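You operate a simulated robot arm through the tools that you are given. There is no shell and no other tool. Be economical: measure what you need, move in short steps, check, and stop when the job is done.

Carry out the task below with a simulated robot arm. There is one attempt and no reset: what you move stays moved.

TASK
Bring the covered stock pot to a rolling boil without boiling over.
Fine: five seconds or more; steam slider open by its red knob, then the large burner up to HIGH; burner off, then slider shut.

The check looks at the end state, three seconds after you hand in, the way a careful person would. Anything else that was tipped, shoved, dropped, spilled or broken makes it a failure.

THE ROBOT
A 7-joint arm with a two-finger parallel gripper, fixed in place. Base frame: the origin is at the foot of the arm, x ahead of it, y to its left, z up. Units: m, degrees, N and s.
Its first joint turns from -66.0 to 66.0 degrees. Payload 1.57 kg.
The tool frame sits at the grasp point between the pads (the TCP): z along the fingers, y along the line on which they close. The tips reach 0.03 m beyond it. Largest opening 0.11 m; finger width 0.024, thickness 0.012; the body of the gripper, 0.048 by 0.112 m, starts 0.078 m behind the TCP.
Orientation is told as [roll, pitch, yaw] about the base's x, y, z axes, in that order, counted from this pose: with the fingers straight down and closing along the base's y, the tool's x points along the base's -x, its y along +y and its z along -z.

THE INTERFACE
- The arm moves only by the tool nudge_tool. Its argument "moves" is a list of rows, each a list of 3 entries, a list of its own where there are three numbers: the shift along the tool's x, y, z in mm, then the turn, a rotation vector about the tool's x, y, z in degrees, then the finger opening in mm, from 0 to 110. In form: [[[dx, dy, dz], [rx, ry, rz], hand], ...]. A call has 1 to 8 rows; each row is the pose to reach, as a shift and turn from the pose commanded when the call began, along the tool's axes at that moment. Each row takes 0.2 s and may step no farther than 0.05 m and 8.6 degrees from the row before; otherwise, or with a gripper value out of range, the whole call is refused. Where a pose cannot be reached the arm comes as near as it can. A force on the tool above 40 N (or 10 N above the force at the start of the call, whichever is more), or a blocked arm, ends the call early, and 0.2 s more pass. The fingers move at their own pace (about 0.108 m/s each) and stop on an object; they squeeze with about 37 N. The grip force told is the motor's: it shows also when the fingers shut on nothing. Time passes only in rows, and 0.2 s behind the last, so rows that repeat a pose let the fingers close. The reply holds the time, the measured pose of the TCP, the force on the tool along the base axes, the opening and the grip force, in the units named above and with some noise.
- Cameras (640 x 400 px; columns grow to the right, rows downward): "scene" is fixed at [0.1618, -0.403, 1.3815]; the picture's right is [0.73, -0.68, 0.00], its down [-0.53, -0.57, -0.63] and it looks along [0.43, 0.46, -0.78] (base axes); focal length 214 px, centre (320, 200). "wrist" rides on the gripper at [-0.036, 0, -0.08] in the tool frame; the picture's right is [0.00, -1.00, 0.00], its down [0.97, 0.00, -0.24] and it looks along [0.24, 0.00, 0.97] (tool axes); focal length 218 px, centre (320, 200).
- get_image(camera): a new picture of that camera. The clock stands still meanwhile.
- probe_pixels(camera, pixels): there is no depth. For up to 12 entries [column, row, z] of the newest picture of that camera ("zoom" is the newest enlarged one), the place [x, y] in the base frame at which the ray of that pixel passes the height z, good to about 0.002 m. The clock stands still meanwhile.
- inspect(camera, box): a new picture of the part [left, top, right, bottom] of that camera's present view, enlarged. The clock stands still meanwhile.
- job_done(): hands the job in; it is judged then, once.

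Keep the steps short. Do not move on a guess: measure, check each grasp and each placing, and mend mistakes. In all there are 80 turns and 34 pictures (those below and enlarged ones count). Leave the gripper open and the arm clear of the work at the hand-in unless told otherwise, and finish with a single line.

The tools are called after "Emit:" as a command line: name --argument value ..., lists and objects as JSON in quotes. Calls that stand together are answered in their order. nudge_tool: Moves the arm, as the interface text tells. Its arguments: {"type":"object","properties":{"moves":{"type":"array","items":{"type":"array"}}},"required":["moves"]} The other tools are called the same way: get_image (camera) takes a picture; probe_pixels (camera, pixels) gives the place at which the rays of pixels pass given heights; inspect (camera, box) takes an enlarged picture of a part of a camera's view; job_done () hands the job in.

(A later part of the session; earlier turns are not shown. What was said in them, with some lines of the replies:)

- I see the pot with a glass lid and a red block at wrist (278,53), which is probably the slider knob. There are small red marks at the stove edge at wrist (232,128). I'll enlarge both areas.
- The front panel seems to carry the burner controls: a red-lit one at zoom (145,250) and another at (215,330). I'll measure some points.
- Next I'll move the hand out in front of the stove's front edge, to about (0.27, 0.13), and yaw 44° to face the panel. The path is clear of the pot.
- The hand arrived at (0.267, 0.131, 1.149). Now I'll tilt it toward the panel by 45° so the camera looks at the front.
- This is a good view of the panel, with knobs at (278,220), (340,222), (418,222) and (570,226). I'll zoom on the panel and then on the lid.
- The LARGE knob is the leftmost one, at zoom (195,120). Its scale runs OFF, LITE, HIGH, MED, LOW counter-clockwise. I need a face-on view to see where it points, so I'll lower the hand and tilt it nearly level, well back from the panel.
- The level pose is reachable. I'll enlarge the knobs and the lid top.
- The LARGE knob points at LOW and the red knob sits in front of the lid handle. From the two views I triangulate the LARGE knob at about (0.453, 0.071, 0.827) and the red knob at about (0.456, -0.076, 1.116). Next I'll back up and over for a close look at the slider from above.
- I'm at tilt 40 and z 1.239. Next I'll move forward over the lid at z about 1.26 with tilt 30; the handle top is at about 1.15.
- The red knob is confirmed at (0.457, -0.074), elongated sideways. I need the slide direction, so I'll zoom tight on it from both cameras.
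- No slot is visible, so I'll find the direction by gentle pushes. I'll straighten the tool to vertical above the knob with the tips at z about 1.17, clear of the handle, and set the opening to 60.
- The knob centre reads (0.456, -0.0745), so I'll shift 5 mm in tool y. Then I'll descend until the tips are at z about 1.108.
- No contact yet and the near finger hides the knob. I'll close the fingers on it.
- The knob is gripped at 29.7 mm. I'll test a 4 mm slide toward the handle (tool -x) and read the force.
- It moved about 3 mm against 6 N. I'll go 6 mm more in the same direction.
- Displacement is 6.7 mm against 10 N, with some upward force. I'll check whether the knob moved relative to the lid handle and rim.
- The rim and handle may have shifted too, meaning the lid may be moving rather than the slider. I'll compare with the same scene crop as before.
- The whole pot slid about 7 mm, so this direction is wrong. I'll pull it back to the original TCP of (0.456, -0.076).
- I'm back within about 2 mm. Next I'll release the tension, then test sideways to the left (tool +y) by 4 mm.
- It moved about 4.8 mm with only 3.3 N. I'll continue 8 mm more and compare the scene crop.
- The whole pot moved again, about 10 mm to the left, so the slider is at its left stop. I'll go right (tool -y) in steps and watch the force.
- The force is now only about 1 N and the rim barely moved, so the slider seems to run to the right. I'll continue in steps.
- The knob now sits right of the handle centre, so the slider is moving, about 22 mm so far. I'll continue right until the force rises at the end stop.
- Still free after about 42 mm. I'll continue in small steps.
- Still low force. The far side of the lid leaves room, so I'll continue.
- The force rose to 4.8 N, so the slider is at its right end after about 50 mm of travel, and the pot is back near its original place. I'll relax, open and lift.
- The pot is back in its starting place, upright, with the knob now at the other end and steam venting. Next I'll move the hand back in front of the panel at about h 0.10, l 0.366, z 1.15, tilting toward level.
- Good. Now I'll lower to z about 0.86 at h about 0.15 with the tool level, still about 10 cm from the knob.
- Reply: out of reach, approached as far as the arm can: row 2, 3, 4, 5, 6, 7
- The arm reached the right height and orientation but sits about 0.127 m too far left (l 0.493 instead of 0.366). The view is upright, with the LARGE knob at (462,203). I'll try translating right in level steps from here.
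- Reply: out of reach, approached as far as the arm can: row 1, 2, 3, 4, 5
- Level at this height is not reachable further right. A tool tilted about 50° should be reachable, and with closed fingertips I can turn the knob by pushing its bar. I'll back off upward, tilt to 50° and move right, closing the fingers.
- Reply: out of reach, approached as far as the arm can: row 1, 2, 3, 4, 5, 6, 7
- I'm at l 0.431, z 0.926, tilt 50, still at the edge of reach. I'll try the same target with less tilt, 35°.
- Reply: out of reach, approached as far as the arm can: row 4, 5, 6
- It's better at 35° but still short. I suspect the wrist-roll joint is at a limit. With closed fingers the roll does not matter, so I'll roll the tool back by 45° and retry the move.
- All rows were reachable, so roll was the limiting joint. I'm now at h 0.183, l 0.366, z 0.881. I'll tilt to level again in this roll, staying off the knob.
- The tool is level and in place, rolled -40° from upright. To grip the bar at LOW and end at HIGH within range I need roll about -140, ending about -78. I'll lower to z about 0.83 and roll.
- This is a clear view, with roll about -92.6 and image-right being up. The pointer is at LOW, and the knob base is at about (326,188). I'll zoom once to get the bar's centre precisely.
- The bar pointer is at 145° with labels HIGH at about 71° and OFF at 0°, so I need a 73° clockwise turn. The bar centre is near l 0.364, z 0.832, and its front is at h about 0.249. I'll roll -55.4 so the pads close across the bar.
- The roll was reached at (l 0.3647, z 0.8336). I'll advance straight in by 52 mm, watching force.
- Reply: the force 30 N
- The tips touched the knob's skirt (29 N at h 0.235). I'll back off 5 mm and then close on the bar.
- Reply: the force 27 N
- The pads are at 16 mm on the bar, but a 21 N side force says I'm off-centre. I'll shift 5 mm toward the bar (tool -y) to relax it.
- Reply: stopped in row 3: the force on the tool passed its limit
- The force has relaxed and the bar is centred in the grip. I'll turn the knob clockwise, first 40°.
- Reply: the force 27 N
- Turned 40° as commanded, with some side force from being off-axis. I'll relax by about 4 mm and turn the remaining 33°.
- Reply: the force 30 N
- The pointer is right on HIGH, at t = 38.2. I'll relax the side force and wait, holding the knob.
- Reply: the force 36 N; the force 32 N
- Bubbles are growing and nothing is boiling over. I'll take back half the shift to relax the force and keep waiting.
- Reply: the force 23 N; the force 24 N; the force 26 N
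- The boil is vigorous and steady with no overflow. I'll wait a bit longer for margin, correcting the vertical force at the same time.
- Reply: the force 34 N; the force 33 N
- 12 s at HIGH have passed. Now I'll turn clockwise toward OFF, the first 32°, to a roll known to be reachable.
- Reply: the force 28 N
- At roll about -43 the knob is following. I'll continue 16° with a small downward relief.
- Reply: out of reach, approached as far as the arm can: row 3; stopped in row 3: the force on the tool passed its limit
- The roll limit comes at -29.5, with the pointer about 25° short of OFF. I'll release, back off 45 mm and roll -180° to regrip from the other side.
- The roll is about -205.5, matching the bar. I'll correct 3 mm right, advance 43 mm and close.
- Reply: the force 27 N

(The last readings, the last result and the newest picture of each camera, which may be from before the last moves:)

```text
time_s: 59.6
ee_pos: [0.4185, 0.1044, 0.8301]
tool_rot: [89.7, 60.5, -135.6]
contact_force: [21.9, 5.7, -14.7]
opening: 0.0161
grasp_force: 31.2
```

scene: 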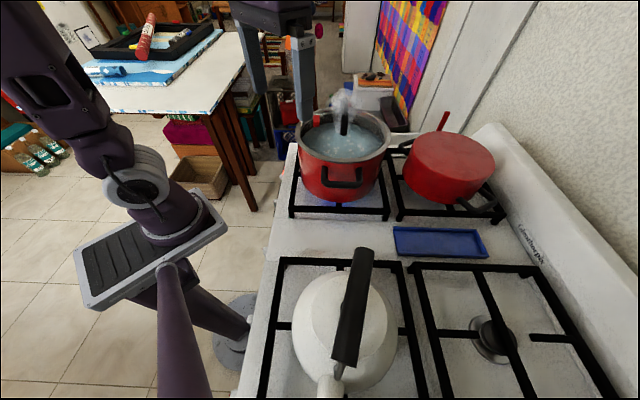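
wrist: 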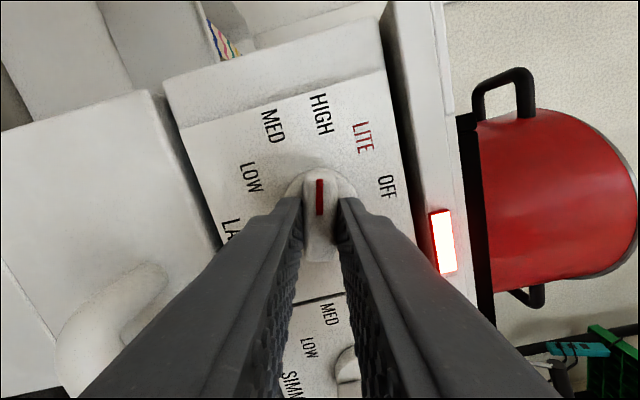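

Gripped at 16 mm. I'll turn the last 26.5° clockwise to OFF.

Emit:
nudge_tool --moves '[[[0, -1.5, 0], [0, 0, 0], 5], [[0, -1.5, 0], [0, 0, 7], 5], [[0, -1.5, 0], [0, 0, 14], 5], [[0, -1.5, 0], [0, 0, 21], 5], [[0, -1.5, 0], [0, 0, 26.5], 5]]'

```text
time_s: 60.8
ee_pos: [0.418, 0.1028, 0.8291]
tool_rot: [88.2, 87.2, -137.3]
contact_force: [18.2, 1.7, -11.8]
opening: 0.0155
grasp_force: 31.8
```

Turned fully. I'll release, back off straight, and look at the knob.

Emit:
nudge_tool --moves '[[[0, 0, 0], [0, 0, 0], 45], [[0, 0, 0], [0, 0, 0], 45], [[0, 0, -25], [0, 0, 0], 45], [[0, 0, -60], [0, 0, 0], 45], [[0, 0, -90], [0, 0, 0], 45]]'

Emit:
get_image --camera "wrist"

```text
time_s: 62.0
ee_pos: [0.3554, 0.1675, 0.8289]
tool_rot: [90.4, 87.1, -135.2]
contact_force: [0.1, 0.1, 0.3]
opening: 0.045
grasp_force: 0.1
```

```text
1 pictures are left
```

wrist: 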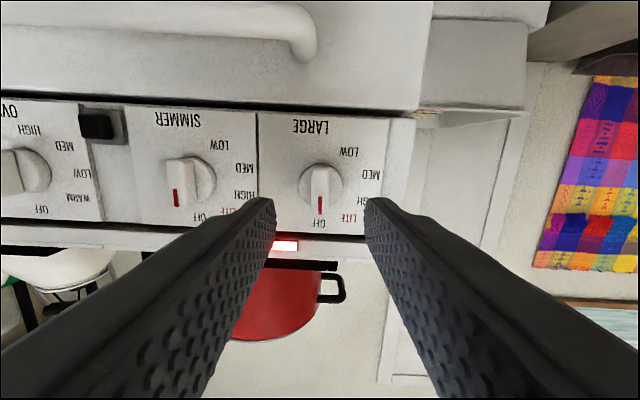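

The pointer is on OFF. Next I'll raise the hand clear while rolling back, then return to the slider.

Emit:
nudge_tool --moves '[[[30, 0, 0], [0, 0, 8], 60], [[60, 0, 0], [0, 0, 16], 60], [[90, 0, 0], [0, 0, 24], 60], [[120, 0, 0], [0, 0, 32], 60], [[150, 0, 0], [0, 0, 40], 60], [[180, 0, 0], [0, 0, 48], 60], [[210, 0, 0], [0, 0, 56], 60], [[240, 0, 0], [0, 0, 64], 60]]'

Emit:
nudge_tool --moves '[[[0, 0, 0], [0, 0, 8.5], 60], [[0, 0, 0], [0, 0, 17], 60], [[0, 0, 0], [0, 0, 25.5], 60], [[0, 0, 0], [0, 0, 34], 60], [[0, 0, 0], [0, 0, 42.5], 60], [[0, 0, 0], [0, 0, 51], 60], [[0, 0, 0], [0, 0, 59.5], 60], [[0, 0, 0], [0, 0, 68], 60]]'

```text
time_s: 63.8
ee_pos: [0.3654, 0.1747, 1.0696]
tool_rot: [-90.0, 28.9, 44.3]
contact_force: [1.0, 0.1, -0.4]
opening: 0.06
grasp_force: 0.0
```

```text
time_s: 65.6
ee_pos: [0.3655, 0.1749, 1.0708]
tool_rot: [-90.0, -39.3, 44.4]
contact_force: [-0.5, -0.1, -1.1]
opening: 0.0599
grasp_force: 0.0
```

Roll is about -51 at z 1.07. Now I'll raise to z 1.20 while tilting from level back toward vertical.

Emit:
nudge_tool --moves '[[[-10, -12, 0], [-6.5, 5.3, 0], 60], [[-20, -25, 0], [-13, 10.6, 0], 60], [[-30, -37, 0], [-19.5, 15.9, 0], 60], [[-40, -50, 0], [-26, 21.2, 0], 60], [[-51, -62, 0], [-32.5, 26.5, 0], 60], [[-61, -74, 0], [-39, 31.8, 0], 60], [[-71, -87, 0], [-45.5, 37.1, 0], 60], [[-81, -99, 0], [-52, 42.4, 0], 60]]'

```text
time_s: 67.4
ee_pos: [0.3663, 0.1771, 1.197]
tool_rot: [-18.0, -14.0, 7.6]
contact_force: [0.8, 0.7, -0.1]
opening: 0.0599
grasp_force: 0.1
```

About 23° of tilt remains; I'll finish it.

Emit:
nudge_tool --moves '[[[0, 0, 0], [-5.9, 4.8, 0], 60], [[0, 0, 0], [-11.8, 9.7, 0], 60], [[0, 0, 0], [-17.7, 14.5, 0], 60]]'

```text
time_s: 68.2
ee_pos: [0.3649, 0.1761, 1.1983]
tool_rot: [0.1, 0.1, 5.2]
contact_force: [-0.2, -0.3, -0.8]
opening: 0.0603
grasp_force: 0.1
```

The tool is vertical at yaw 5.2. Now I'll yaw to -44 and move over the slider knob's open position at (0.4207, -0.112), with tips at z about 1.19.

Emit:
nudge_tool --moves '[[[-4, -42, -10], [0, 0, 7], 60], [[-8, -83, -25], [0, 0, 14], 60], [[-13, -125, -25], [0, 0, 21], 60], [[-17, -167, -25], [0, 0, 28], 60], [[-21, -208, -25], [0, 0, 35], 60], [[-25, -250, -25], [0, 0, 42], 60], [[-30, -292, -25], [0, 0, 49.2], 60]]'

```text
time_s: 69.8
ee_pos: [0.4211, -0.1137, 1.2219]
tool_rot: [0.0, 0.0, -43.9]
contact_force: [-0.1, -0.3, 0.5]
opening: 0.06
grasp_force: 0.0
```

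The position matches the release point. I'll descend to z 1.14, then close on the knob.

Emit:
nudge_tool --moves '[[[0, 0, 40], [0, 0, 0], 60], [[0, 0, 70], [0, 0, 0], 60], [[0, 0, 82], [0, 0, 0], 60], [[0, 0, 82], [0, 0, 0], 26], [[0, 0, 82], [0, 0, 0], 26], [[0, 0, 82], [0, 0, 0], 26]]'

```text
time_s: 71.2
ee_pos: [0.4206, -0.1137, 1.1407]
tool_rot: [-0.1, 0.0, -44.0]
contact_force: [-0.2, -0.5, 0.8]
opening: 0.0294
grasp_force: 36.9
```

Gripped at 29.4 mm. I'll slide left 42 mm first.

Emit:
nudge_tool --moves '[[[0, 6, 0], [0, 0, 0], 26], [[0, 12, 0], [0, 0, 0], 26], [[0, 18, 0], [0, 0, 0], 26], [[0, 24, 0], [0, 0, 0], 26], [[0, 30, 0], [0, 0, 0], 26], [[0, 36, 0], [0, 0, 0], 26], [[0, 42, 0], [0, 0, 0], 26]]'

```text
time_s: 72.8
ee_pos: [0.4516, -0.0811, 1.1406]
tool_rot: [0.0, 0.0, -44.1]
contact_force: [0.3, -0.3, 0.4]
opening: 0.0294
grasp_force: 37.2
```

It's moving freely. I'll go in small steps to the shut stop.

Emit:
nudge_tool --moves '[[[0, 2, 0], [0, 0, 0], 26], [[0, 4, 0], [0, 0, 0], 26], [[0, 6, 0], [0, 0, 0], 26]]'

```text
time_s: 73.6
ee_pos: [0.4544, -0.0779, 1.1413]
tool_rot: [-0.1, 0.0, -44.0]
contact_force: [-1.6, 1.2, -0.7]
opening: 0.0293
grasp_force: 37.2
```

Emit:
nudge_tool --moves '[[[0, 1, 0], [0, 0, 0], 26], [[0, 2, 0], [0, 0, 0], 26], [[0, 3, 0], [0, 0, 0], 26]]'

```text
time_s: 74.4
ee_pos: [0.4554, -0.0756, 1.1411]
tool_rot: [-0.1, 0.0, -44.0]
contact_force: [0.3, -0.6, -0.1]
opening: 0.0295
grasp_force: 37.4
```

I'm at the original shut coordinate (l 0.2627) with no force yet. Next I'll feel for the stop in 1 mm steps.

Emit:
nudge_tool --moves '[[[0, 1, 0], [0, 0, 0], 26], [[0, 2, 0], [0, 0, 0], 26]]'

```text
time_s: 75.0
ee_pos: [0.4566, -0.073, 1.1409]
tool_rot: [0.0, 0.0, -43.9]
contact_force: [-1.3, -0.3, 0.0]
opening: 0.0295
grasp_force: 37.3
```

Emit:
nudge_tool --moves '[[[0, 1, 0], [0, 0, 0], 26], [[0, 2, 0], [0, 0, 0], 26]]'

```text
time_s: 75.6
ee_pos: [0.459, -0.0726, 1.1407]
tool_rot: [0.0, 0.0, -44.0]
contact_force: [-2.0, -0.1, 0.3]
opening: 0.0292
grasp_force: 37.5
```

Emit:
nudge_tool --moves '[[[0, 1, 0], [0, 0, 0], 26], [[0, 2, 0], [0, 0, 0], 26], [[0, 3, 0], [0, 0, 0], 26]]'

```text
time_s: 76.4
ee_pos: [0.461, -0.0702, 1.1415]
tool_rot: [0.0, 0.0, -44.0]
contact_force: [-4.7, 3.1, 16.2]
opening: 0.0295
grasp_force: 37.7
```

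The vertical force rose. I'll use the last picture to check the knob against the handle and the pot position.

Emit:
get_image --camera "wrist"

Emit:
probe_pixels --camera "wrist" --pixels '[[321, 65, 1.15], [321, 224, 1.122]]'

```text
0 pictures are left
```

wrist: 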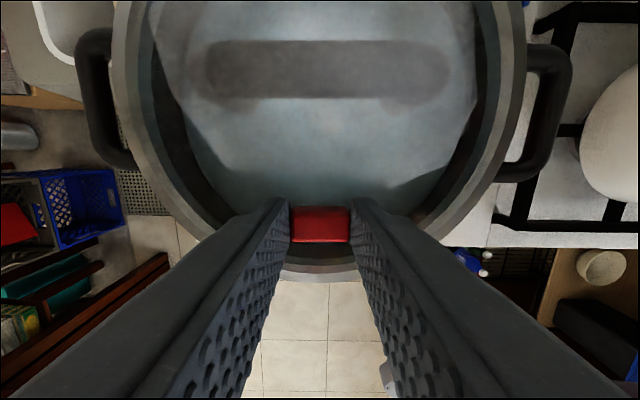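

```text
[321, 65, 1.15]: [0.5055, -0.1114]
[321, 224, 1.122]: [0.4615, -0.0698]
```

The knob lines up with the lid handle just as it did when shut (handle centre 328 px against 325 before), so the slider is closed against its stop. The pot is still squarely on its burner, within about 7 mm of where it started. I'll open the fingers and lift away.

Emit:
nudge_tool --moves '[[[0, 0, 0], [0, 0, 0], 60], [[0, 0, 0], [0, 0, 0], 60], [[0, 0, -30], [0, 0, 0], 60], [[0, 0, -70], [0, 0, 0], 60], [[0, 0, -110], [0, 0, 0], 60]]'

Emit:
nudge_tool --moves '[[[40, 0, 0], [0, 0, 0], 90], [[80, 0, 0], [0, 0, 0], 110], [[120, 0, 0], [0, 0, 0], 110], [[160, 0, 0], [0, 0, 0], 110]]'

```text
time_s: 77.6
ee_pos: [0.462, -0.0707, 1.2497]
tool_rot: [-0.2, 0.2, -44.1]
contact_force: [0.6, -0.9, 0.9]
opening: 0.06
grasp_force: 0.0
```

```text
time_s: 78.6
ee_pos: [0.3451, 0.0411, 1.2507]
tool_rot: [-0.1, 0.0, -44.0]
contact_force: [-0.1, -0.2, -0.2]
opening: 0.1101
grasp_force: 0.0
```

The hand is open and clear, the burner knob points to OFF and the slider is shut. I'll hand in now.

Emit:
job_done

```text
The job is handed in.
```

The pot got about 12 s at HIGH with the steam slider open and showed no boil-over; the burner is now OFF and the slider shut, but the pot ended about 7 mm left of where it started.
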